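You operate a simulated robot arm through the tools that you are given. There is no shell and no other tool. Be economical: measure what you need, move in short steps, check, and stop when the job is done.

You run a simulated robot arm. Do the job below in one go: nothing can be reset, and whatever is moved stays where it is left.

TASK
Put one of the brass valves from the old fittings on the top board of the white shelves. Then take the brown elbow on the top of the long shelf and put it away on the top of the brown bench. Then take the yellow knob and leave it on the top of the low table. Then turn the middle white knob to 5. Then put one of the white valve caps from the top of the small table on the tape reel. Then put the right tray on the top of the pale bench away on the shelf under the right radiator. Then take the blue cloth from the floor of the long steel tray and leave it on the bottom board of the white shelves. Then take the black elbow and put it on the blue tile. Then fetch the small box with the smallest size on its label from the top of the low table and set it on the grey tile. Then fetch the green roll and set it on top of the green reel. Then set the blue gauge arm to 90. Then take the yellow cloth and leave it on the top of the narrow shelf. Then take the white cup and put it on the shelf under the short bench. The order counts. Set down upright: brass valve, yellow knob, blue cloth, black elbow, small box, white cup. The blue gauge arm goes anticlockwise seen from above, to its stop.

Only the result counts: the job must be done as asked and must still hold three seconds after the hand-in. Knocking over, shifting, dropping, spilling or breaking anything else fails it. A push-on lid holds only when it is set on centred and level and pressed home; a screw cap is set on level and turned clockwise until tight. Flat cloth is picked up by pressing the open fingertips on it (5 to 10 N) and closing them slowly along it; thin cloth reads only 2 to 8 mm in the jaws.

THE ROBOT
A 7-joint arm with a fingered hand on a trunk, on a base that drives. Base frame: it is fixed to the floor where the robot stands at the start and does not move with it; the origin is under the middle of the robot, x ahead of it, y to its left, z up; the surface under the hand at the start is at about z = 1.05. Readings come in m, rad, newtons and seconds.
Its first joint turns from -2.601 to 2.601 rad. Places, roughly: black elbow (11x6x12 cm) [1.4, 4.2, 0.9]; blue cloth (8x3x5 cm) [-0.7, 0.4, 1.2]; blue gauge arm [5.1, -0.6, 0.9]; blue tile (10x10x1 cm) [1.1, 4.2, 0.8]; bottom board of the white shelves [0.7, 0.2, 0.2]; brass valve (8x5x8 cm) [0.8, -0.3, 0.3]; brown elbow (7x7x3 cm) [4.8, 1.9, 0.8]; green reel (8x8x6 cm) [5.1, -0.5, 0.9]; green roll (6x6x3 cm) [4.8, -0.6, 0.9]; grey tile (10x10x1 cm) [1.6, 4.1, 0.8]; middle white knob [1.5, 1.5, 0.9]; right tray (24x13x6 cm) [1.4, -0.7, 0.8]; shelf under the right radiator (103x15 cm) [3.02, 0.64, 0.44]; shelf under the short bench [9, -0.5, 0.2]; small box [1.5, 4, 0.75]; tape reel (6x6x2 cm) [4.5, -0.9, 0.9]; top board of the white shelves [0.7, 0.2, 1]; top of the brown bench [7, 1, 0.8]; top of the low table [1.4, 4.1, 0.8]; top of the narrow shelf [5.6, 0.1, 0.8]; white cup (8x7x8 cm) [6, -3.7, 0.8]; white valve cap (5x5x4 cm) [1.4, 1.4, 0.8]; yellow cloth (11x7x4 cm) [7, 1.4, 0.8]; yellow knob [3.75, 2, 0.75]. Payload 3.5 kg.
The tool frame sits at the grasp point between the pads (the TCP): z along the fingers, y along the line on which they close. The tips reach 0.03 m beyond it. The gripper opens to 0.104 m. The gripper's body begins 0.035 m behind the TCP. The gripper is a hand of 4 fingers: y runs from the thumb to the fingers, the wrist lies at [-0.015, -0.11, -0.186] in the tool frame, and closing takes about 1.5 s.
Orientation is told as [roll, pitch, yaw] about the base's x, y, z axes, in that order, counted from this pose: with the fingers straight down and the wrist toward the robot, the tool's x, y and z point along [0, 1, 0], [1, 0, 0] and [0, 0, -1] of the base frame.

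THE INTERFACE
- The arm moves only by the tool send_rows. Its argument "commands" is a list of rows, each a list of 6 numbers: the shift along the base's x, y, z in m, then the turn, a rotation vector about the base's x, y, z in degrees. In form: [[dx, dy, dz, wx, wy, wz], ...]. A call has 1 to 12 rows; each row is the pose to reach, as a shift and turn from the pose commanded when the call began. "fingers" is the finger opening in m, from 0 to 0.104, set as the call begins (left out, the last holds). Each row takes 0.2 s and may step no farther than 0.05 m and 0.15 rad from the row before; otherwise, or with a gripper value out of range, the whole call is refused. Where a pose cannot be reached the arm comes as near as it can. A force on the tool above 40 N (or 10 N above the force at the start of the call, whichever is more), or a blocked arm, ends the call early, and 0.2 s more pass. The fingers move at their own pace (about 0.045 m/s each) and stop on an object; they squeeze with about 28 N. The grip force told is the motor's: it shows also when the fingers shut on nothing. Time passes only in rows, and 0.2 s behind the last, so rows that repeat a pose let the fingers close. It gives the time, the measured TCP pose, the force on the tool (base axes), the opening and the grip force at its end, in the units of the frame above (readings bear some noise), with the torque about the TCP (base axes, N m) and any sound that the robot's microphone picked up.
- Cameras (640 x 400 px; columns grow to the right, rows downward): "scene" is now at [-0.0183, 0.2195, 1.5127]; the picture's right is [0.88, -0.47, 0.00], its down [-0.44, -0.82, -0.36] and it looks along [0.17, 0.32, -0.93] (base axes); focal length 214 px, centre (320, 200). "wrist" rides on the gripper at [0.061, -0.092, -0.13] in the tool frame; the picture's right is [-0.81, 0.28, -0.52], its down [-0.53, -0.71, 0.46] and it looks along [-0.24, 0.64, 0.72] (tool axes); focal length 275 px, centre (320, 200). There is no depth. A picture from a camera that has moved, and an enlarged one, comes with that camera's place and axes in the base frame and with its lens.
- get_image(camera): a new picture of that camera. It takes no simulated time.
- move_column(by): slides the trunk up (or, below 0, down) by that many m; the arm and the scene camera ride with it, the base frame stays. It gives what a move gives, with no picture.
- base_move(legs): drives the robot by 1 to 6 legs, each [ahead, left, turn to the left] in m, m and rad, along the robot's own axes; the way and the turn of a leg run together, so that a leg with both is an arc; at most 1.5 m and 3.142 rad a leg. The arm and the cameras ride along, it lands a little off, and it stops where it bumps. It gives what a move gives.
- preshape(shape): the hand has 4 fingers and takes this shape, open, in about a second: jaw (thumb against the fingers, like two jaws); tri (thumb and two fingers); tip (a fingertip pinch); poke (one finger out to press); point (the index stretched); flat (the hand flat); cup (the hand cupped); fist (a fist). The gripper value then closes the fingers along that shape, each until it touches; the sizes above hold for jaw. It gives what a move gives, with no picture.
- aim_head(pan, tilt): turns the head with the scene camera to pan (to the left, within 2.705 rad either way) and tilt (down, from -0.506 to 1.204), counted from straight ahead of the robot. It gives what a move gives.
- enlarge(camera, box): a new picture of the part [left, top, right, bottom] of that camera's present view, enlarged. It takes no simulated time.
- finish_job(): hands the job in; it is judged then, once.

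Go step by step. Nothing tells you exact positions but the pictures and the camera data: compare them with the known pose of the tool, close in by small moves and look again before you grip or let go. The budget is 567 turns and 360 pictures, counting those below and the enlarged ones. Unless the task says otherwise, let go and move clear before handing in, and close with one line.

The tools are called after ">>>" as name(argument=value, ...) on one line, values as JSON. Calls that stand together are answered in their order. send_rows: Moves the arm, as the interface text tells. Its arguments: {"type":"object","properties":{"commands":{"type":"array"},"fingers":{"type":"number"}},"required":["commands"]} The other tools are called the same way: move_column (by) slides the trunk up or down; preshape (shape) gives the hand a shape; base_move (legs) drives the base; aim_head (pan, tilt) turns the head that bears the scene camera; get_image (camera) takes a picture; enlarge (camera, box) takes an enlarged picture of a part of a camera's view; finish_job () hands the job in.

At the start:

```text
time: 0.0
eef_pos: [0.6482, 0.0749, 1.4667]
orientation: [0.002, 0.001, 0.001]
force: [0.2, -0.4, 0.5]
ft_torque: [0.02, 0.02, 0.04]
opening: 0.1038
grip_force: 0.1
shape: jaw
trunk travel left (down, up): [-0.59, 0.12]
robot x, y, heading: [-0.0016, -0.0017, -0.003]
head pan, tilt: [1.082, 1.201]
```

scene: 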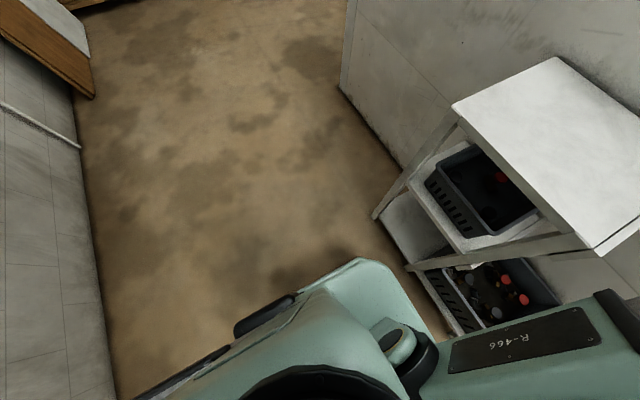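
wrist: 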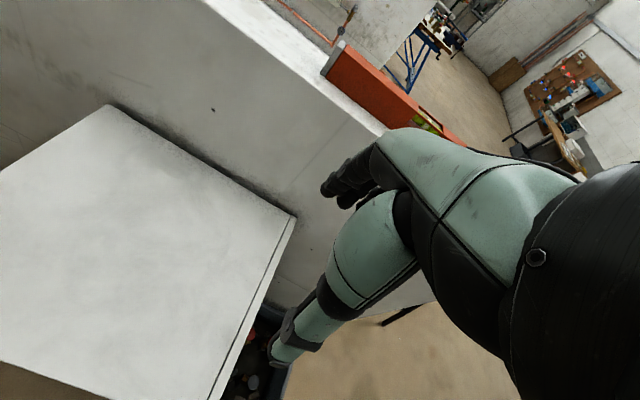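

I see the white shelves ahead of me with crates on the lower boards. I'll look around with the head first.

>>> aim_head(pan=-0.2, tilt=0.9)

```text
time: 1.4
eef_pos: [0.6491, 0.0744, 1.4663]
orientation: [0.002, 0.0, 0.0]
force: [-0.3, 0.2, 0.3]
ft_torque: [-0.03, -0.01, -0.01]
opening: 0.1038
grip_force: 0.1
shape: jaw
trunk travel left (down, up): [-0.59, 0.12]
robot x, y, heading: [-0.002, 0.001, -0.001]
head pan, tilt: [-0.201, 0.901]
```

>>> get_image(camera="scene")

```text
357 pictures are left
camera scene: at [0.0294, 0.1552, 1.5325], right [-0.2, -0.98, 0.0], down [-0.77, 0.16, -0.62], along [0.61, -0.12, -0.78], focal length 214 px, centre (320, 200)
```

scene: 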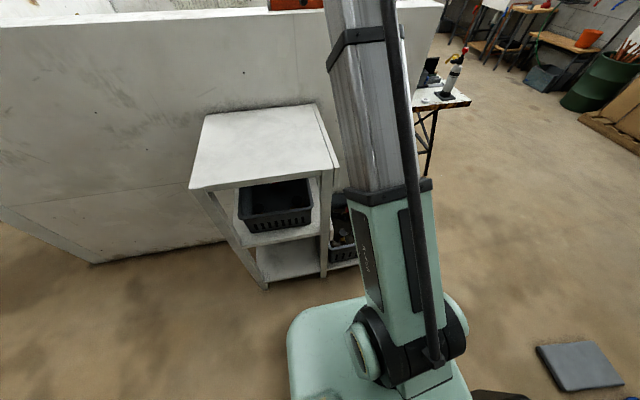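

>>> send_rows(commands=[[0.01, -0.045, 0, 0, 0, 0], [0.02, -0.09, 0, 0, 0, 0], [0.03, -0.135, 0, 0, 0, 0], [0.04, -0.18, 0, 0, 0, 0], [0.05, -0.225, 0, 0, 0, 0], [0.06, -0.27, 0, 0, 0, 0], [0.07, -0.315, 0, 0, 0, 0], [0.08, -0.36, 0, 0, 0, 0], [0.08, -0.38, -0.03, 0, 0, 0]])

>>> get_image(camera="wrist")

>>> aim_head(pan=-0.2, tilt=0.5)

>>> get_image(camera="scene")

```text
time: 3.5
eef_pos: [0.7292, -0.3052, 1.4367]
orientation: [0.001, 0.0, 0.001]
force: [0.1, -0.1, 0.0]
ft_torque: [0.0, -0.01, -0.02]
opening: 0.1037
grip_force: 0.1
shape: jaw
trunk travel left (down, up): [-0.59, 0.12]
robot x, y, heading: [-0.0005, -0.0008, -0.005]
head pan, tilt: [-0.201, 0.901]
```

```text
356 pictures are left
camera wrist: at [0.6391, -0.2466, 1.5668], right [0.28, -0.81, 0.52], down [-0.71, -0.53, -0.46], along [0.65, -0.24, -0.72], focal length 275 px, centre (320, 200)
```

wrist: 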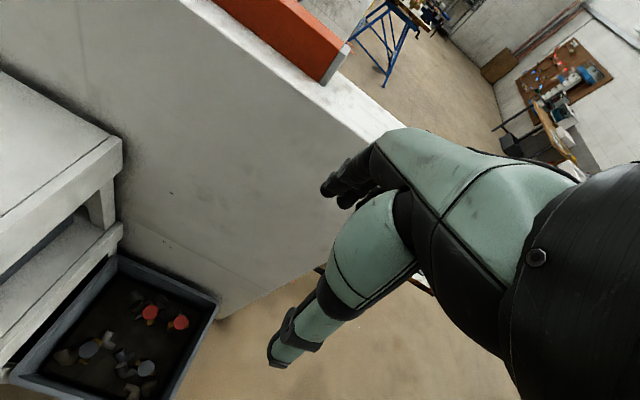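

```text
time: 4.3
eef_pos: [0.7295, -0.3062, 1.437]
orientation: [0.0, 0.0, 0.001]
force: [-0.6, 0.7, 0.9]
ft_torque: [-0.02, 0.0, 0.0]
opening: 0.1037
grip_force: 0.1
shape: jaw
trunk travel left (down, up): [-0.59, 0.12]
robot x, y, heading: [0.0003, 0.0012, 0.005]
head pan, tilt: [-0.201, 0.499]
```

```text
355 pictures are left
camera scene: at [0.0446, 0.152, 1.5664], right [-0.2, -0.98, 0.0], down [-0.47, 0.1, -0.88], along [0.86, -0.17, -0.48], focal length 214 px, centre (320, 200)
```

scene: 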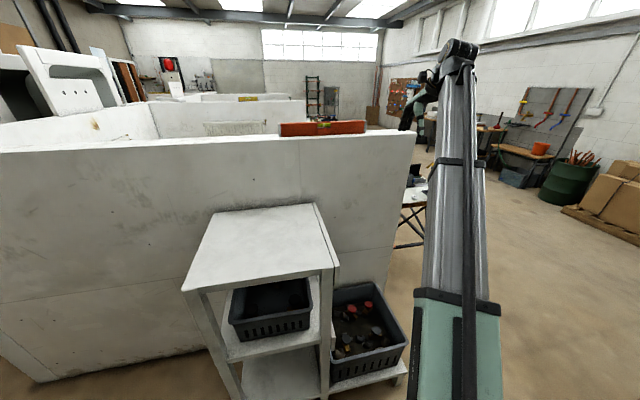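

>>> enlarge(camera="wrist", box=[0, 240, 240, 400])

>>> enlarge(camera="scene", box=[220, 260, 420, 390])

```text
2.50 times, centred on (120, 320) of wrist
camera zoom: at [0.639, -0.2458, 1.5673], right [0.28, -0.81, 0.52], down [-0.71, -0.53, -0.46], along [0.64, -0.24, -0.72], focal length 688 px, centre (820, -100)
```

zoom: 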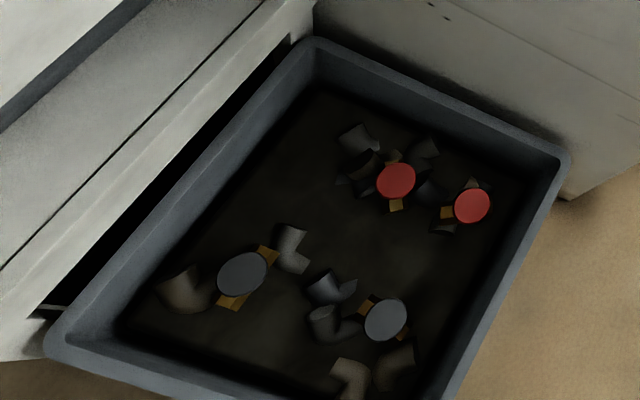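

```text
3.08 times, centred on (320, 325) of scene
camera zoom: at [0.0446, 0.152, 1.5664], right [-0.2, -0.98, 0.0], down [-0.47, 0.1, -0.88], along [0.86, -0.17, -0.48], focal length 660 px, centre (320, -185)
```

zoom: 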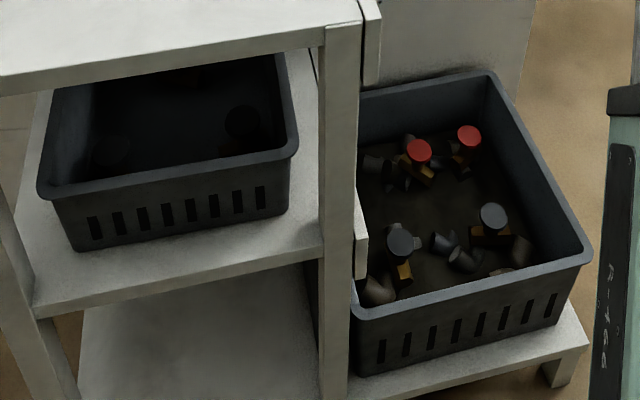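

The old fittings crate stands right of the shelves with four brass valves (red and grey wheels). I take the right red-wheeled one at about (0.84,-0.315,0.33); lowering the trunk for a closer look.

>>> move_column(by=-0.45)

>>> aim_head(pan=-0.4, tilt=0.6)

>>> get_image(camera="scene")

>>> get_image(camera="wrist")

```text
refused: -0.45 is not a number from -0.4 to 0.4
```

```text
time: 5.0
eef_pos: [0.7305, -0.3069, 1.4365]
orientation: [0.0, -0.001, -0.001]
force: [-0.8, -0.1, -0.6]
ft_torque: [0.01, 0.0, 0.0]
opening: 0.1039
grip_force: 0.0
shape: jaw
trunk travel left (down, up): [-0.59, 0.12]
robot x, y, heading: [0.0015, -0.0011, 0.001]
head pan, tilt: [-0.4, 0.6]
```

```text
352 pictures are left
camera scene: at [0.0369, 0.1357, 1.5574], right [-0.39, -0.92, 0.0], down [-0.52, 0.22, -0.83], along [0.76, -0.32, -0.56], focal length 214 px, centre (320, 200)
```

scene: 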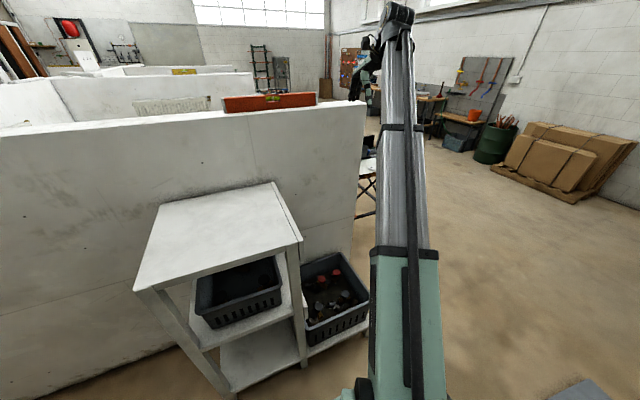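

```text
351 pictures are left
camera wrist: at [0.639, -0.2458, 1.5673], right [0.28, -0.81, 0.52], down [-0.71, -0.53, -0.46], along [0.64, -0.24, -0.72], focal length 275 px, centre (320, 200)
```

wrist: 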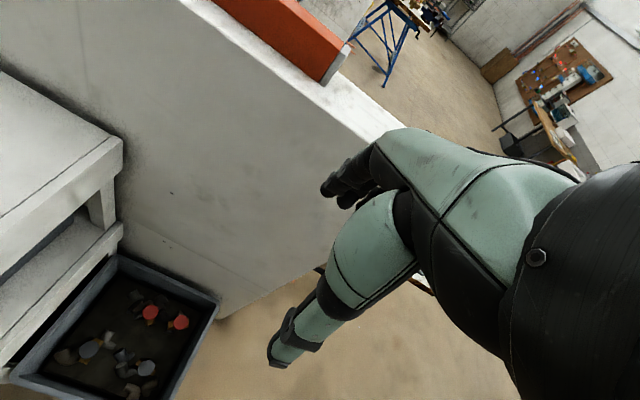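

>>> move_column(by=-0.4)

>>> get_image(camera="wrist")

>>> get_image(camera="scene")

```text
time: 8.9
eef_pos: [0.7298, -0.3071, 1.0376]
orientation: [0.001, 0.001, -0.002]
force: [-0.1, -0.6, 0.4]
ft_torque: [-0.02, -0.02, 0.01]
opening: 0.1037
grip_force: 0.1
shape: jaw
trunk travel left (down, up): [-0.19, 0.52]
robot x, y, heading: [-0.0021, -0.0028, 0.004]
head pan, tilt: [-0.4, 0.6]
```

```text
350 pictures are left
camera wrist: at [0.639, -0.2459, 1.1671], right [0.28, -0.81, 0.52], down [-0.71, -0.53, -0.46], along [0.64, -0.24, -0.72], focal length 275 px, centre (320, 200)
```

wrist: 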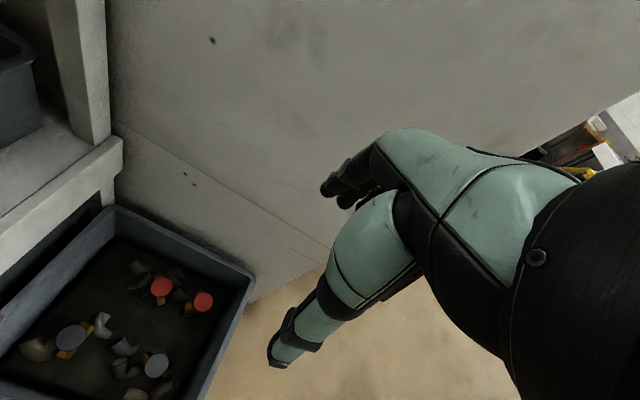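

```text
349 pictures are left
camera scene: at [0.0369, 0.1357, 1.1574], right [-0.39, -0.92, 0.0], down [-0.52, 0.22, -0.83], along [0.76, -0.32, -0.56], focal length 214 px, centre (320, 200)
```

scene: 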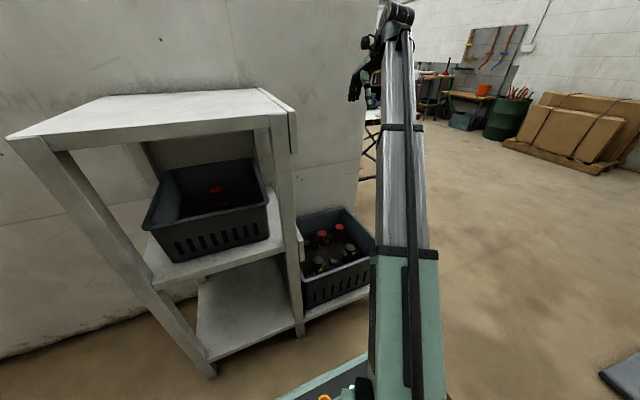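

>>> send_rows(commands=[[0.04, -0.003, -0.02, 0, 0, 0], [0.08, -0.006, -0.05, 0, 0, 0], [0.11, -0.01, -0.09, 0, 0, 0], [0.11, -0.01, -0.13, 0, 0, 0]])

>>> move_column(by=-0.19)

>>> get_image(camera="wrist")

```text
refused: row 3 steps farther than a row can; nothing moved
```

```text
time: 11.0
eef_pos: [0.7295, -0.3058, 0.8461]
orientation: [0.001, 0.0, 0.0]
force: [0.3, -0.2, 0.8]
ft_torque: [-0.03, 0.01, -0.01]
opening: 0.1035
grip_force: 0.1
shape: jaw
trunk travel left (down, up): [0.0, 0.71]
robot x, y, heading: [-0.0008, -0.0034, -0.001]
head pan, tilt: [-0.4, 0.6]
```

```text
348 pictures are left
camera wrist: at [0.639, -0.2459, 0.9771], right [0.28, -0.81, 0.52], down [-0.71, -0.53, -0.46], along [0.64, -0.24, -0.72], focal length 275 px, centre (320, 200)
```

wrist: 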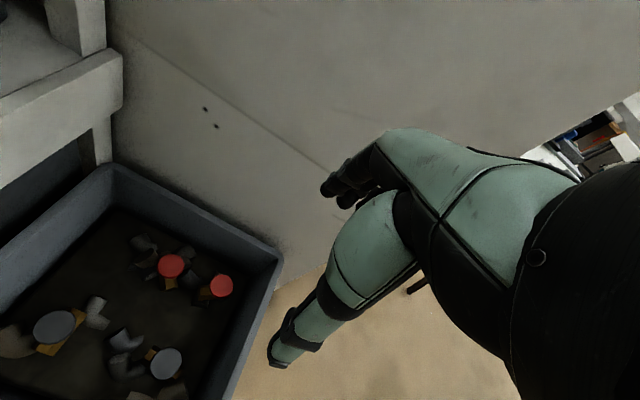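

>>> send_rows(commands=[[0.035, -0.003, -0.03, 0, 0, 0], [0.07, -0.006, -0.06, 0, 0, 0], [0.1, -0.008, -0.1, 0, 0, 0], [0.11, -0.01, -0.14, 0, 0, 0], [0.11, -0.01, -0.18, 0, 0, 0], [0.11, -0.01, -0.22, 0, 0, 0]])

>>> enlarge(camera="wrist", box=[0, 100, 400, 400])

```text
time: 12.4
eef_pos: [0.8393, -0.3129, 0.6267]
orientation: [-0.002, -0.001, 0.0]
force: [0.2, -0.6, 0.7]
ft_torque: [0.02, -0.02, -0.02]
opening: 0.104
grip_force: 0.1
shape: jaw
trunk travel left (down, up): [0.0, 0.71]
robot x, y, heading: [-0.0001, 0.0, 0.002]
head pan, tilt: [-0.4, 0.6]
```

```text
1.33 times, centred on (200, 250) of wrist
camera zoom: at [0.749, -0.253, 0.7573], right [0.27, -0.81, 0.52], down [-0.71, -0.53, -0.46], along [0.65, -0.24, -0.72], focal length 367 px, centre (480, 133)
```

zoom: 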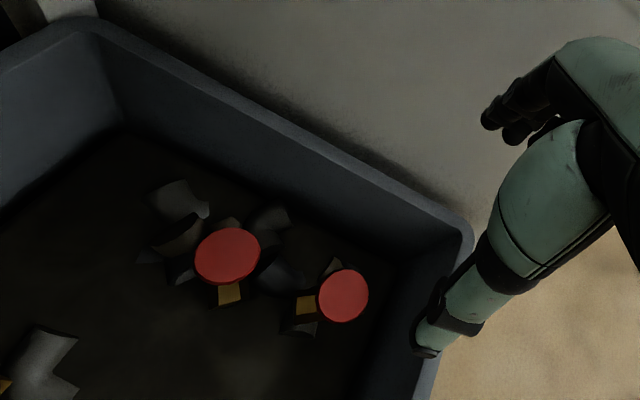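

>>> enlarge(camera="wrist", box=[80, 220, 320, 370])

>>> enlarge(camera="scene", box=[290, 200, 390, 300])

```text
2.67 times, centred on (200, 295) of wrist
camera zoom: at [0.749, -0.253, 0.7573], right [0.27, -0.81, 0.52], down [-0.71, -0.53, -0.46], along [0.65, -0.24, -0.72], focal length 734 px, centre (640, -53)
```

zoom: 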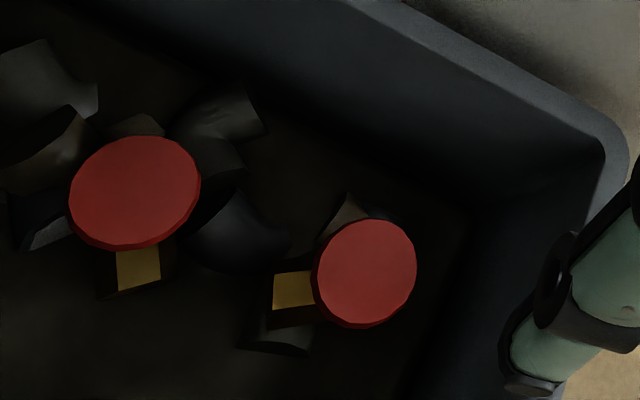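

```text
4.00 times, centred on (340, 250) of scene
camera zoom: at [0.0367, 0.1358, 0.9674], right [-0.39, -0.92, 0.0], down [-0.52, 0.22, -0.83], along [0.76, -0.32, -0.56], focal length 858 px, centre (240, 0)
```

zoom: 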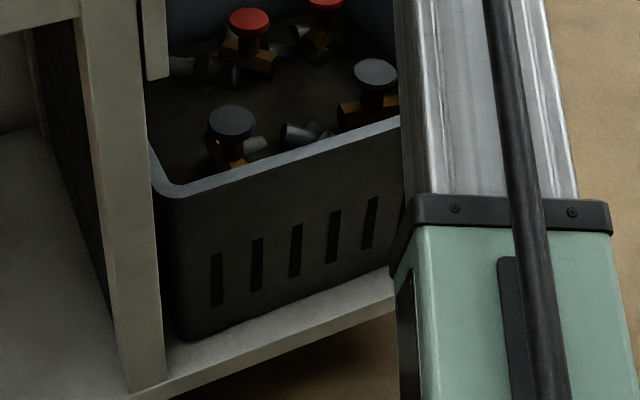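

>>> send_rows(commands=[[0, -0.003, -0.045, 0, 0, 0], [0, -0.004, -0.09, 0, 0, 0], [0, -0.004, -0.135, 0, 0, 0], [0, -0.004, -0.18, 0, 0, 0], [0, -0.004, -0.22, 0, 0, 0]])

>>> get_image(camera="wrist")

```text
time: 13.6
eef_pos: [0.8379, -0.3218, 0.4054]
orientation: [-0.001, 0.001, 0.001]
force: [0.0, -0.2, 0.3]
ft_torque: [0.03, -0.01, 0.01]
opening: 0.1038
grip_force: 0.1
shape: jaw
trunk travel left (down, up): [0.0, 0.71]
robot x, y, heading: [0.0019, -0.0012, -0.006]
head pan, tilt: [-0.4, 0.6]
```

```text
344 pictures are left
camera wrist: at [0.7475, -0.2608, 0.5358], right [0.27, -0.81, 0.52], down [-0.71, -0.53, -0.46], along [0.65, -0.24, -0.72], focal length 275 px, centre (320, 200)
```

wrist: 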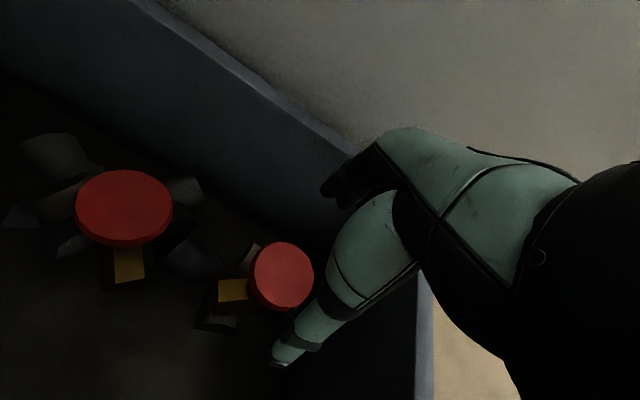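

>>> send_rows(commands=[[0.001, 0.002, -0.03, 0, 0, 0], [0.001, 0.002, -0.055, 0, 0, 0], [0.001, 0.002, -0.075, 0, 0, 0], [0.001, 0.002, -0.078, 0, 0, 0]])

>>> get_image(camera="wrist")

```text
time: 14.6
eef_pos: [0.8388, -0.3184, 0.3287]
orientation: [-0.002, 0.0, 0.001]
force: [-0.5, 0.0, 0.9]
ft_torque: [-0.05, 0.0, -0.01]
opening: 0.1038
grip_force: 0.0
shape: jaw
trunk travel left (down, up): [0.0, 0.71]
robot x, y, heading: [-0.0004, -0.0019, -0.0]
head pan, tilt: [-0.4, 0.6]
```

```text
343 pictures are left
camera wrist: at [0.7493, -0.2582, 0.4588], right [0.27, -0.81, 0.52], down [-0.71, -0.53, -0.46], along [0.65, -0.24, -0.72], focal length 275 px, centre (320, 200)
```

wrist: 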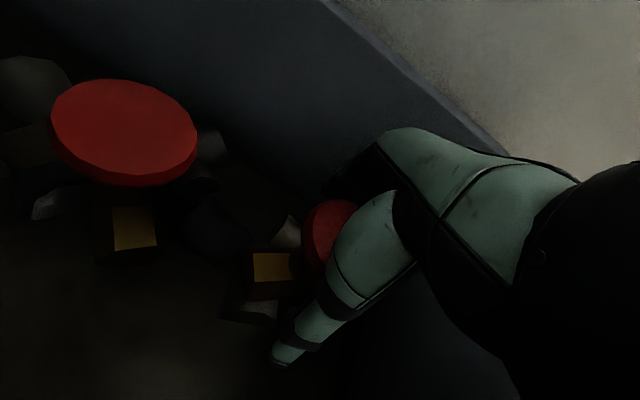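

>>> send_rows(commands=[[0, 0, 0, 0, 0, 0], [0, 0, 0, 0, 0, 0], [0, 0, 0, 0, 0, 0], [0, 0, 0, 0, 0, 0], [0, 0, 0, 0, 0, 0], [0, 0, 0, 0, 0, 0], [0, 0, 0, 0, 0, 0], [0, 0, 0, 0, 0, 0]], fingers=0.0)

>>> get_image(camera="wrist")

```text
time: 16.4
eef_pos: [0.8406, -0.3194, 0.329]
orientation: [0.001, 0.0, 0.001]
force: [2.5, -0.6, 3.2]
ft_torque: [-0.13, -0.27, 0.03]
opening: 0.0307
grip_force: 28.1
shape: jaw
trunk travel left (down, up): [0.0, 0.71]
robot x, y, heading: [-0.0012, -0.001, -0.0]
head pan, tilt: [-0.4, 0.6]
```

```text
342 pictures are left
camera wrist: at [0.7494, -0.2582, 0.4591], right [0.27, -0.81, 0.52], down [-0.71, -0.53, -0.46], along [0.65, -0.24, -0.72], focal length 275 px, centre (320, 200)
```

wrist: 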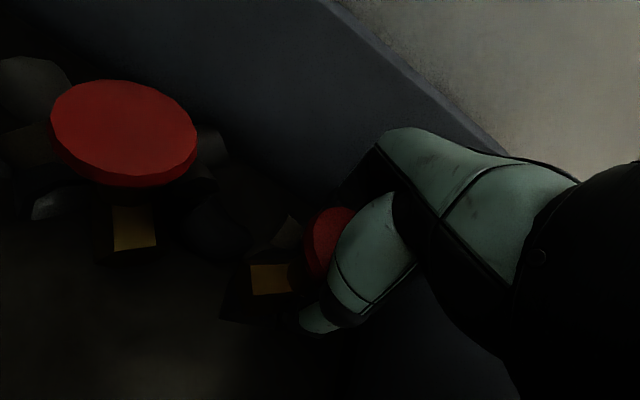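

>>> send_rows(commands=[[0, 0, 0.01, 0, 0, 0], [0, 0, 0.02, 0, 0, 0], [0, 0, 0.04, 0, 0, 0], [0, 0, 0.07, 0, 0, 0], [0, 0.0, 0.11, 0, 0, 0], [0, 0.0, 0.15, 0, 0, 0], [0, 0.0, 0.19, 0, 0, 0], [0, 0, 0.23, 0, 0, 0], [0, 0, 0.27, 0, 0, 0]])

>>> get_image(camera="wrist")

>>> enlarge(camera="scene", box=[280, 0, 480, 300])

```text
time: 18.4
eef_pos: [0.8392, -0.3202, 0.5991]
orientation: [0.001, 0.0, 0.0]
force: [-0.1, 0.5, -4.0]
ft_torque: [0.01, -0.04, 0.0]
opening: 0.0306
grip_force: 28.1
shape: jaw
trunk travel left (down, up): [0.0, 0.71]
robot x, y, heading: [-0.0026, -0.0013, -0.003]
head pan, tilt: [-0.4, 0.6]
```

```text
341 pictures are left
camera wrist: at [0.7494, -0.2599, 0.7299], right [0.28, -0.81, 0.52], down [-0.71, -0.53, -0.45], along [0.64, -0.24, -0.73], focal length 275 px, centre (320, 200)
```

wrist: 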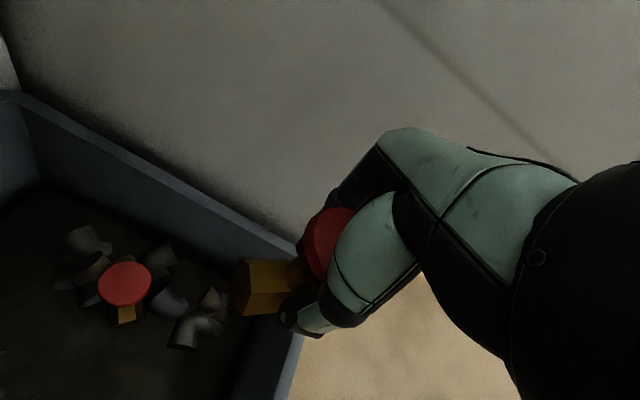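

```text
1.33 times, centred on (380, 150) of scene
camera zoom: at [0.0373, 0.1355, 0.9673], right [-0.39, -0.92, 0.0], down [-0.52, 0.22, -0.82], along [0.76, -0.32, -0.57], focal length 286 px, centre (240, 267)
```

zoom: 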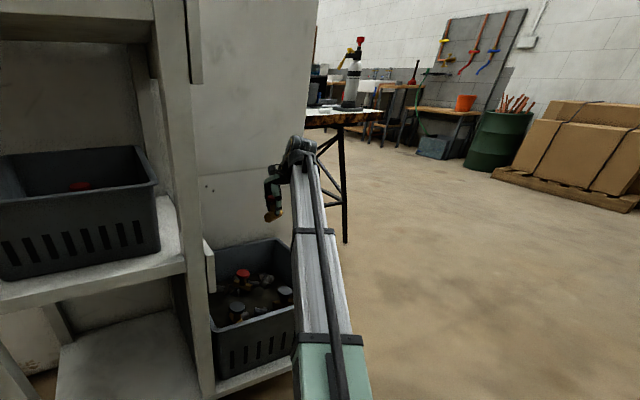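

>>> move_column(by=0.4)

>>> move_column(by=0.22)

>>> aim_head(pan=0.0, tilt=0.6)

>>> send_rows(commands=[[-0.01, 0.045, 0, 0, 0, 0], [-0.02, 0.09, 0, 0, 0, 0], [-0.03, 0.135, 0, 0, 0, 0], [-0.04, 0.18, 0, 0, 0, 0], [-0.05, 0.225, 0, 0, 0, 0], [-0.06, 0.27, 0, 0, 0, 0], [-0.07, 0.315, 0, 0, 0, 0], [-0.08, 0.36, 0, 0, 0, 0], [-0.09, 0.405, 0, 0, 0, 0], [-0.1, 0.45, 0, 0, 0, 0], [-0.1, 0.48, 0, 0, 0, 0]])

>>> get_image(camera="scene")

>>> get_image(camera="wrist")

```text
time: 22.2
eef_pos: [0.8395, -0.3204, 0.9996]
orientation: [0.0, 0.002, 0.0]
force: [-0.2, 0.4, -3.3]
ft_torque: [0.0, -0.07, -0.02]
opening: 0.0302
grip_force: 27.9
shape: jaw
trunk travel left (down, up): [-0.4, 0.31]
robot x, y, heading: [-0.0024, 0.0015, -0.0]
head pan, tilt: [-0.4, 0.6]
```

```text
time: 24.5
eef_pos: [0.8405, -0.3207, 1.2187]
orientation: [-0.001, -0.002, 0.0]
force: [-0.4, 0.5, -3.3]
ft_torque: [0.03, -0.07, 0.02]
opening: 0.0306
grip_force: 28.4
shape: jaw
trunk travel left (down, up): [-0.62, 0.09]
robot x, y, heading: [0.0016, -0.0019, 0.001]
head pan, tilt: [-0.4, 0.6]
```

```text
time: 25.4
eef_pos: [0.8392, -0.3214, 1.2197]
orientation: [0.0, -0.002, 0.0]
force: [0.1, -0.5, -3.1]
ft_torque: [0.0, -0.08, 0.0]
opening: 0.0306
grip_force: 28.0
shape: jaw
trunk travel left (down, up): [-0.62, 0.09]
robot x, y, heading: [0.0028, 0.001, -0.005]
head pan, tilt: [0.0, 0.6]
```

```text
time: 27.8
eef_pos: [0.7401, 0.1582, 1.2204]
orientation: [-0.002, 0.0, -0.001]
force: [-0.7, 1.0, -2.9]
ft_torque: [0.0, -0.01, -0.01]
opening: 0.0302
grip_force: 28.1
shape: jaw
trunk travel left (down, up): [-0.62, 0.09]
robot x, y, heading: [0.0018, -0.0004, 0.003]
head pan, tilt: [0.0, 0.6]
```

```text
339 pictures are left
camera scene: at [0.0443, 0.1706, 1.5873], right [0.0, -1.0, 0.0], down [-0.57, 0.0, -0.82], along [0.82, 0.0, -0.57], focal length 214 px, centre (320, 200)
```

scene: 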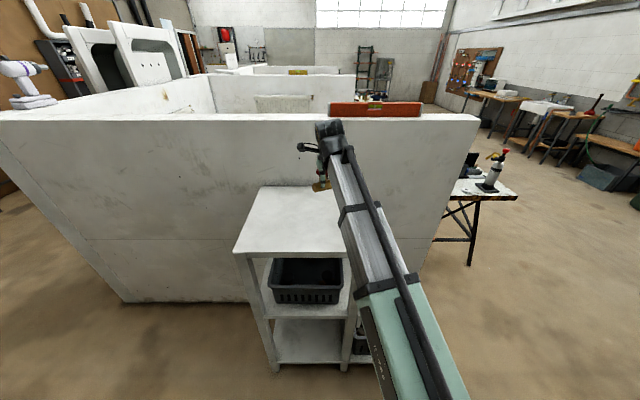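

```text
338 pictures are left
camera wrist: at [0.6497, 0.2199, 1.3509], right [0.27, -0.81, 0.52], down [-0.71, -0.53, -0.46], along [0.64, -0.24, -0.72], focal length 275 px, centre (320, 200)
```

wrist: 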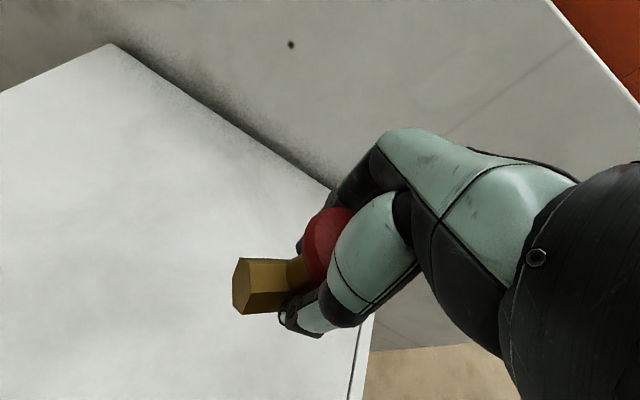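

>>> send_rows(commands=[[0, 0.02, -0.04, 0, 0, 0], [0, 0.04, -0.08, 0, 0, 0], [0, 0.04, -0.11, 0, 0, 0], [0, 0.04, -0.125, 0, 0, 0]])

>>> get_image(camera="wrist")

```text
time: 28.9
eef_pos: [0.7396, 0.2007, 1.1027]
orientation: [0.003, -0.015, 0.001]
force: [-3.1, 1.6, 26.2]
ft_torque: [-0.57, -0.24, -0.11]
opening: 0.0287
grip_force: 28.6
shape: jaw
trunk travel left (down, up): [-0.62, 0.09]
robot x, y, heading: [0.0045, -0.0027, 0.001]
head pan, tilt: [0.0, 0.6]
stopped in row 4: the force on the tool passed its limit at 44 N (the readings are from after the stop); the commanded pose is now the measured one
```

```text
337 pictures are left
camera wrist: at [0.6473, 0.2608, 1.2316], right [0.27, -0.81, 0.52], down [-0.7, -0.53, -0.47], along [0.66, -0.24, -0.71], focal length 275 px, centre (320, 200)
```

wrist: 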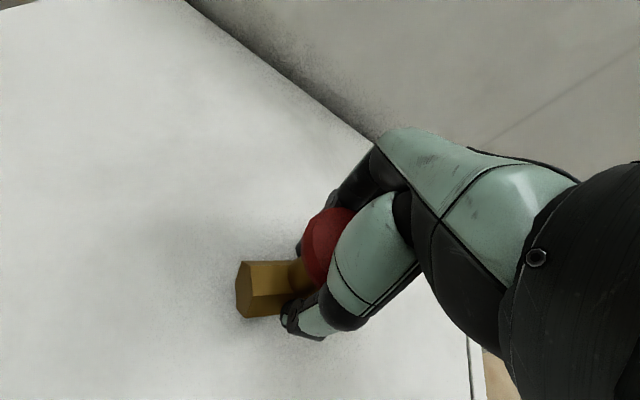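

>>> send_rows(commands=[[0, 0, 0.002, 0, 0.8, 0], [0, 0, 0.002, 0, 0.8, 0]])

>>> send_rows(commands=[[0, 0, 0, 0, 0, 0], [0, 0, 0, 0, 0, 0], [0, 0, 0, 0, 0, 0], [0, 0, 0, 0, 0, 0], [0, 0, 0, 0, 0, 0], [0, 0, 0, 0, 0, 0], [0, 0, 0, 0, 0, 0]], fingers=0.104)

>>> get_image(camera="wrist")

```text
time: 29.5
eef_pos: [0.7403, 0.2008, 1.103]
orientation: [0.004, 0.003, 0.0]
force: [0.4, 4.0, 26.8]
ft_torque: [-0.54, -0.42, 0.0]
opening: 0.0283
grip_force: 28.2
shape: jaw
trunk travel left (down, up): [-0.62, 0.09]
robot x, y, heading: [0.0016, 0.0008, 0.002]
head pan, tilt: [0.0, 0.6]
```

```text
time: 31.1
eef_pos: [0.7414, 0.2002, 1.1004]
orientation: [0.003, 0.005, 0.001]
force: [0.0, -0.7, 0.4]
ft_torque: [-0.01, -0.02, -0.02]
opening: 0.1037
grip_force: 0.1
shape: jaw
trunk travel left (down, up): [-0.62, 0.09]
robot x, y, heading: [-0.0025, 0.0001, 0.004]
head pan, tilt: [0.0, 0.6]
```

```text
336 pictures are left
camera wrist: at [0.6517, 0.2608, 1.2316], right [0.28, -0.81, 0.51], down [-0.71, -0.53, -0.45], along [0.64, -0.24, -0.73], focal length 275 px, centre (320, 200)
```

wrist: 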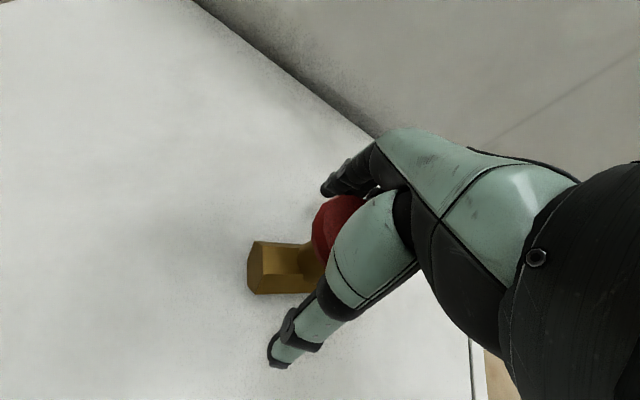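

>>> send_rows(commands=[[0, 0, 0.02, 0, 0, 0], [0, 0, 0.05, 0, 0, 0], [0, 0, 0.09, 0, 0, 0], [0, 0, 0.13, 0, 0, 0], [0, -0.03, 0.16, 0, 0, 0], [0, -0.06, 0.2, 0, 0, 0]])

>>> get_image(camera="wrist")

>>> enlarge(camera="scene", box=[220, 100, 420, 260])

```text
time: 32.5
eef_pos: [0.7415, 0.1396, 1.3046]
orientation: [0.001, 0.004, 0.001]
force: [0.2, 0.3, -0.2]
ft_torque: [0.0, -0.03, -0.03]
opening: 0.1039
grip_force: 0.1
shape: jaw
trunk travel left (down, up): [-0.62, 0.09]
robot x, y, heading: [0.0005, -0.0012, -0.001]
head pan, tilt: [0.0, 0.6]
```

```text
335 pictures are left
camera wrist: at [0.6522, 0.1997, 1.4352], right [0.28, -0.81, 0.51], down [-0.71, -0.53, -0.45], along [0.64, -0.24, -0.73], focal length 275 px, centre (320, 200)
```

wrist: 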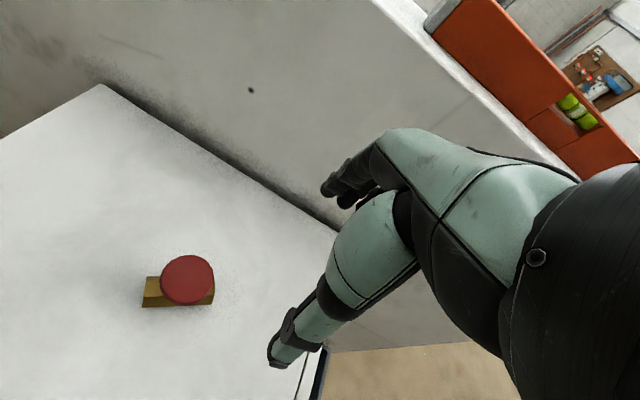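

```text
2.50 times, centred on (320, 180) of scene
camera zoom: at [0.0434, 0.1698, 1.5874], right [0.0, -1.0, 0.0], down [-0.56, 0.0, -0.83], along [0.83, 0.0, -0.56], focal length 536 px, centre (320, 250)
```

zoom: 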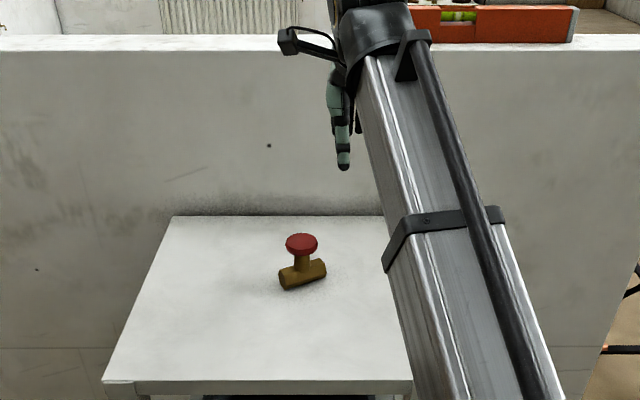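

The valve stands upright on the top board. Next I survey the room to plan driving.

>>> send_rows(commands=[[-0.04, -0.03, 0.03, 0, 0, 0], [-0.08, -0.06, 0.06, 0, 0, 0], [-0.12, -0.09, 0.09, 0, 0, 0], [-0.16, -0.12, 0.12, 0, 0, 0]])

>>> aim_head(pan=0.5, tilt=0.2)

>>> get_image(camera="scene")

>>> aim_head(pan=-0.8, tilt=0.3)

>>> get_image(camera="scene")

>>> aim_head(pan=2.0, tilt=0.3)

>>> get_image(camera="scene")

```text
refused: row 1 steps farther than a row can; nothing moved
```

```text
time: 33.5
eef_pos: [0.7423, 0.1406, 1.3035]
orientation: [0.004, 0.005, 0.002]
force: [-0.8, -0.1, -0.6]
ft_torque: [0.02, 0.0, 0.03]
opening: 0.1041
grip_force: 0.1
shape: jaw
trunk travel left (down, up): [-0.62, 0.09]
robot x, y, heading: [0.002, 0.0026, -0.004]
head pan, tilt: [0.499, 0.201]
```

```text
333 pictures are left
camera scene: at [0.0372, 0.2148, 1.624], right [0.48, -0.88, 0.0], down [-0.18, -0.1, -0.98], along [0.86, 0.47, -0.2], focal length 214 px, centre (320, 200)
```

scene: 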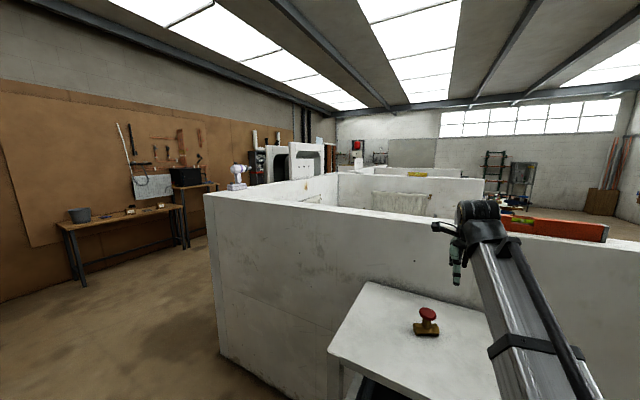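

```text
time: 34.9
eef_pos: [0.7431, 0.1387, 1.3043]
orientation: [0.003, 0.005, 0.001]
force: [-0.1, 0.3, 0.2]
ft_torque: [-0.02, 0.0, -0.01]
opening: 0.1041
grip_force: 0.1
shape: jaw
trunk travel left (down, up): [-0.62, 0.09]
robot x, y, heading: [-0.0055, -0.0016, -0.0]
head pan, tilt: [-0.799, 0.3]
```

```text
332 pictures are left
camera scene: at [0.0205, 0.1034, 1.6148], right [-0.72, -0.7, 0.0], down [-0.21, 0.21, -0.96], along [0.67, -0.68, -0.3], focal length 214 px, centre (320, 200)
```

scene: 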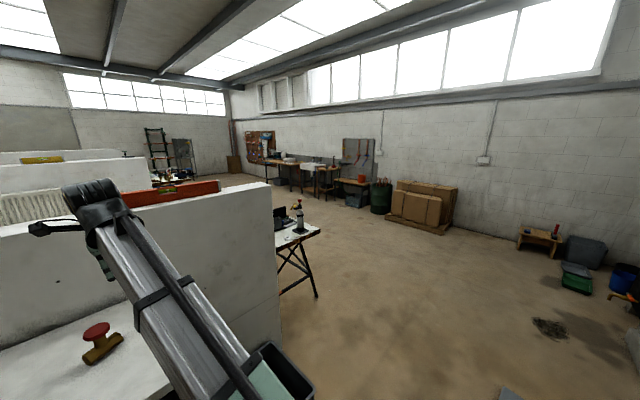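

```text
time: 37.4
eef_pos: [0.7413, 0.1401, 1.3018]
orientation: [0.003, 0.004, 0.002]
force: [-0.6, 0.0, -0.2]
ft_torque: [0.02, 0.0, 0.0]
opening: 0.1039
grip_force: 0.1
shape: jaw
trunk travel left (down, up): [-0.62, 0.09]
robot x, y, heading: [0.001, -0.0013, 0.001]
head pan, tilt: [2.0, 0.3]
```

```text
331 pictures are left
camera scene: at [-0.0835, 0.2551, 1.6148], right [0.91, 0.42, 0.0], down [0.12, -0.27, -0.96], along [-0.4, 0.87, -0.3], focal length 214 px, centre (320, 200)
```

scene: 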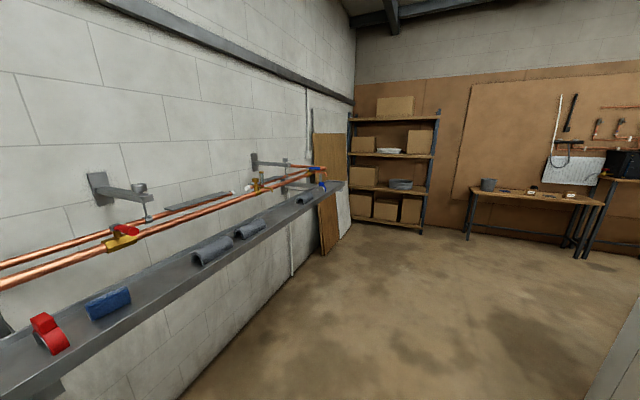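

>>> send_rows(commands=[[-0.03, -0.02, 0.03, 0, 0, 0], [-0.06, -0.04, 0.06, 0, 0, 0], [-0.09, -0.06, 0.09, 0, 0, 0], [-0.12, -0.08, 0.12, 0, 0, 0], [-0.15, -0.1, 0.14, 0, 0, 0]])

>>> base_move(legs=[[0.1, -0.75, 0], [0.6, -0.75, 0]])

>>> aim_head(pan=0.3, tilt=0.35)

>>> get_image(camera="scene")

>>> aim_head(pan=-0.7, tilt=0.35)

>>> get_image(camera="scene")

```text
time: 38.6
eef_pos: [0.5973, 0.0381, 1.4361]
orientation: [0.003, 0.005, 0.0]
force: [0.6, 0.6, 0.1]
ft_torque: [0.0, 0.01, -0.02]
opening: 0.1039
grip_force: 0.1
shape: jaw
out of reach, approached as far as the arm can: row 5
trunk travel left (down, up): [-0.62, 0.09]
robot x, y, heading: [0.0017, 0.0014, 0.003]
head pan, tilt: [2.0, 0.3]
```

```text
time: 47.3
eef_pos: [1.293, -1.4841, 1.4378]
orientation: [0.002, 0.006, -0.019]
force: [-0.8, -0.8, 0.5]
ft_torque: [-0.04, 0.0, -0.03]
opening: 0.1039
grip_force: 0.0
shape: jaw
trunk travel left (down, up): [-0.62, 0.09]
robot x, y, heading: [0.6952, -1.5107, -0.019]
head pan, tilt: [2.0, 0.3]
```

```text
time: 49.0
eef_pos: [1.2929, -1.4852, 1.4376]
orientation: [0.004, 0.004, -0.018]
force: [0.4, -0.2, 1.0]
ft_torque: [-0.01, 0.02, 0.02]
opening: 0.1039
grip_force: 0.1
shape: jaw
trunk travel left (down, up): [-0.62, 0.09]
robot x, y, heading: [0.6962, -1.5064, -0.019]
head pan, tilt: [0.3, 0.351]
```

```text
330 pictures are left
camera scene: at [0.7427, -1.3133, 1.6101], right [0.28, -0.96, 0.0], down [-0.33, -0.1, -0.94], along [0.9, 0.26, -0.34], focal length 214 px, centre (320, 200)
```

scene: 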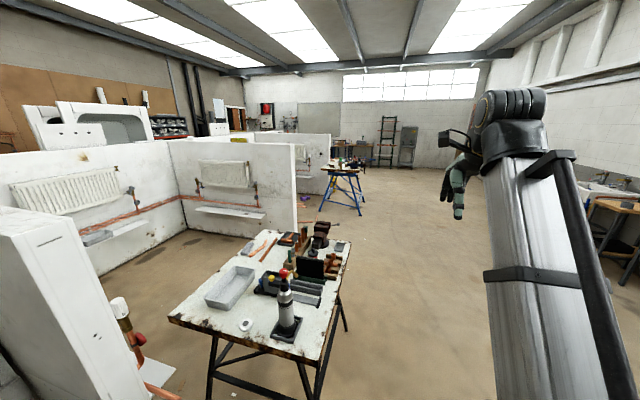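

```text
time: 50.3
eef_pos: [1.2925, -1.4837, 1.4367]
orientation: [0.004, 0.007, -0.02]
force: [0.4, 0.6, -0.2]
ft_torque: [-0.02, 0.02, 0.0]
opening: 0.1039
grip_force: 0.1
shape: jaw
trunk travel left (down, up): [-0.62, 0.09]
robot x, y, heading: [0.6964, -1.5093, -0.022]
head pan, tilt: [-0.7, 0.351]
```

```text
329 pictures are left
camera scene: at [0.7232, -1.4004, 1.6101], right [-0.66, -0.75, 0.0], down [-0.26, 0.23, -0.94], along [0.71, -0.62, -0.34], focal length 214 px, centre (320, 200)
```

scene: 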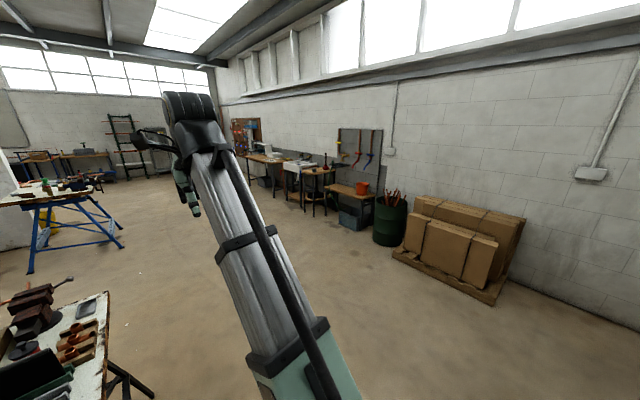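

>>> base_move(legs=[[0.2, -0.35, 0.02], [1.5, 0, 0], [0.9, 0, 0]])

>>> aim_head(pan=0.6, tilt=0.3)

>>> get_image(camera="scene")

>>> aim_head(pan=1.5, tilt=0.3)

>>> get_image(camera="scene")

```text
time: 64.3
eef_pos: [3.9047, -1.8724, 1.4368]
orientation: [0.003, 0.006, -0.016]
force: [0.8, -0.1, -0.1]
ft_torque: [0.04, -0.03, 0.0]
opening: 0.104
grip_force: 0.1
shape: jaw
trunk travel left (down, up): [-0.62, 0.09]
robot x, y, heading: [3.3034, -1.898, -0.015]
head pan, tilt: [-0.7, 0.351]
```

```text
time: 65.7
eef_pos: [3.9033, -1.8719, 1.4365]
orientation: [0.004, 0.005, -0.016]
force: [-0.1, 0.5, 0.1]
ft_torque: [-0.03, -0.02, -0.02]
opening: 0.104
grip_force: 0.1
shape: jaw
trunk travel left (down, up): [-0.62, 0.09]
robot x, y, heading: [3.3085, -1.8972, -0.018]
head pan, tilt: [0.6, 0.3]
```

```text
328 pictures are left
camera scene: at [3.3421, -1.6778, 1.6148], right [0.55, -0.83, 0.0], down [-0.25, -0.16, -0.96], along [0.8, 0.53, -0.3], focal length 214 px, centre (320, 200)
```

scene: 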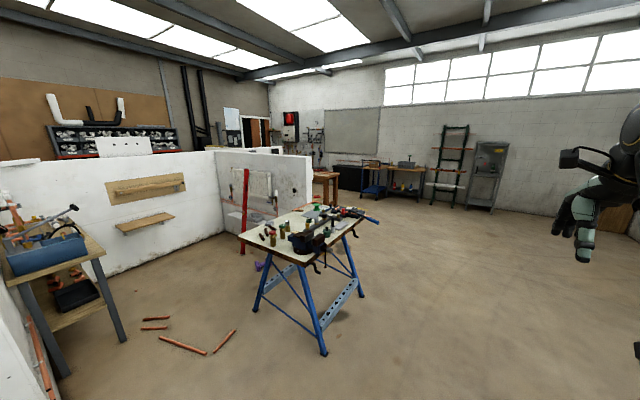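

```text
time: 66.9
eef_pos: [3.9047, -1.8718, 1.4376]
orientation: [0.005, 0.005, -0.014]
force: [0.3, -0.1, -0.4]
ft_torque: [0.0, 0.0, -0.03]
opening: 0.1038
grip_force: 0.1
shape: jaw
trunk travel left (down, up): [-0.62, 0.09]
robot x, y, heading: [3.305, -1.8984, -0.018]
head pan, tilt: [1.499, 0.3]
```

```text
327 pictures are left
camera scene: at [3.2724, -1.6362, 1.6148], right [1.0, -0.09, 0.0], down [-0.03, -0.29, -0.96], along [0.09, 0.95, -0.3], focal length 214 px, centre (320, 200)
```

scene: 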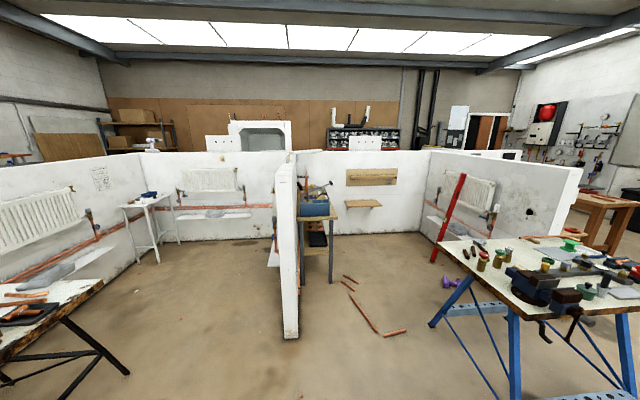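

>>> enlarge(camera="scene", box=[270, 130, 470, 260])

>>> enlarge(camera="scene", box=[100, 130, 300, 260])

```text
3.08 times, centred on (370, 195) of scene
camera zoom: at [3.2724, -1.6362, 1.6148], right [1.0, -0.09, 0.0], down [-0.03, -0.29, -0.96], along [0.09, 0.95, -0.3], focal length 660 px, centre (166, 215)
```

zoom: 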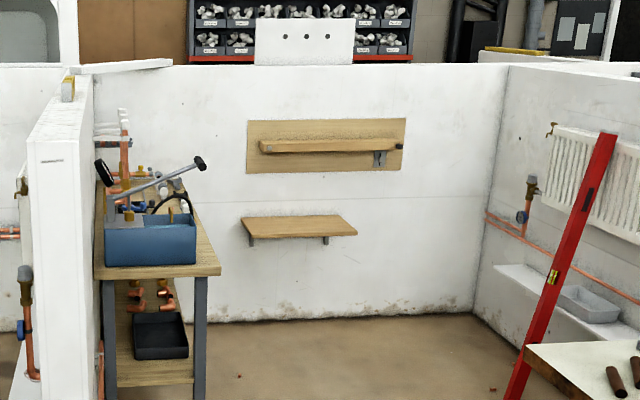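

```text
3.08 times, centred on (200, 195) of scene
camera zoom: at [3.2724, -1.6362, 1.6148], right [1.0, -0.09, 0.0], down [-0.03, -0.29, -0.96], along [0.09, 0.95, -0.3], focal length 660 px, centre (689, 215)
```

zoom: 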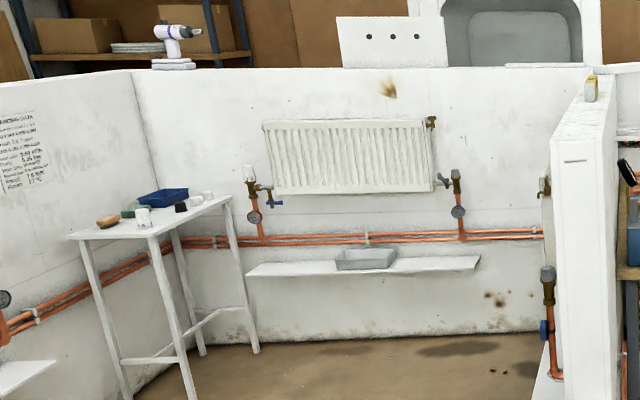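

>>> base_move(legs=[[1.5, 0.0, 0.02], [1.4, 0, 0]])

>>> aim_head(pan=1.3, tilt=0.3)

>>> get_image(camera="scene")

>>> aim_head(pan=0.2, tilt=0.3)

>>> get_image(camera="scene")

```text
time: 80.9
eef_pos: [6.8036, -1.8853, 1.4376]
orientation: [0.004, 0.005, -0.002]
force: [0.7, -0.6, -0.2]
ft_torque: [0.0, -0.01, 0.01]
opening: 0.1037
grip_force: 0.0
shape: jaw
trunk travel left (down, up): [-0.62, 0.09]
robot x, y, heading: [6.2069, -1.9174, -0.009]
head pan, tilt: [1.499, 0.3]
```

```text
time: 81.7
eef_pos: [6.8034, -1.8849, 1.4376]
orientation: [0.005, 0.004, -0.002]
force: [-0.2, -0.1, 0.6]
ft_torque: [0.01, 0.0, 0.0]
opening: 0.1037
grip_force: 0.1
shape: jaw
trunk travel left (down, up): [-0.62, 0.09]
robot x, y, heading: [6.2064, -1.9196, -0.005]
head pan, tilt: [1.3, 0.3]
```

```text
324 pictures are left
camera scene: at [6.1878, -1.6598, 1.6148], right [0.96, -0.27, 0.0], down [-0.08, -0.28, -0.96], along [0.26, 0.92, -0.3], focal length 214 px, centre (320, 200)
```

scene: 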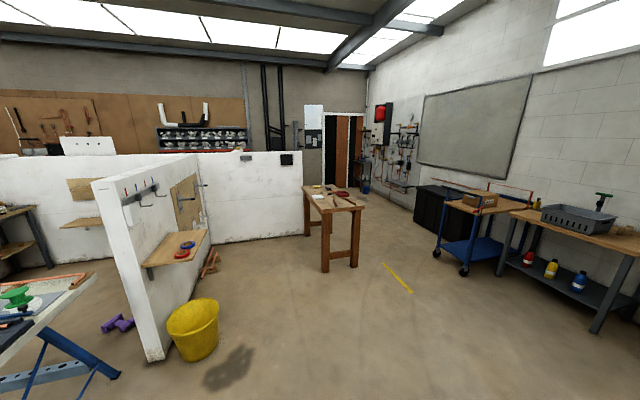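

```text
time: 83.0
eef_pos: [6.8038, -1.8837, 1.4374]
orientation: [0.004, 0.005, -0.002]
force: [0.0, 0.0, 0.1]
ft_torque: [0.02, 0.0, 0.0]
opening: 0.1039
grip_force: 0.1
shape: jaw
trunk travel left (down, up): [-0.62, 0.09]
robot x, y, heading: [6.2064, -1.9205, -0.004]
head pan, tilt: [0.201, 0.3]
```

```text
323 pictures are left
camera scene: at [6.2541, -1.7313, 1.6148], right [0.2, -0.98, 0.0], down [-0.29, -0.06, -0.96], along [0.94, 0.19, -0.3], focal length 214 px, centre (320, 200)
```

scene: 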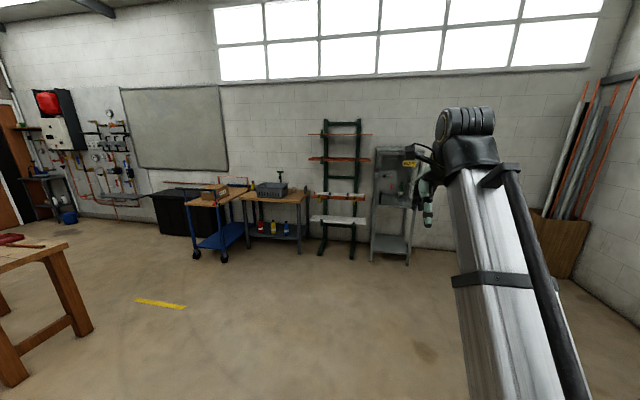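

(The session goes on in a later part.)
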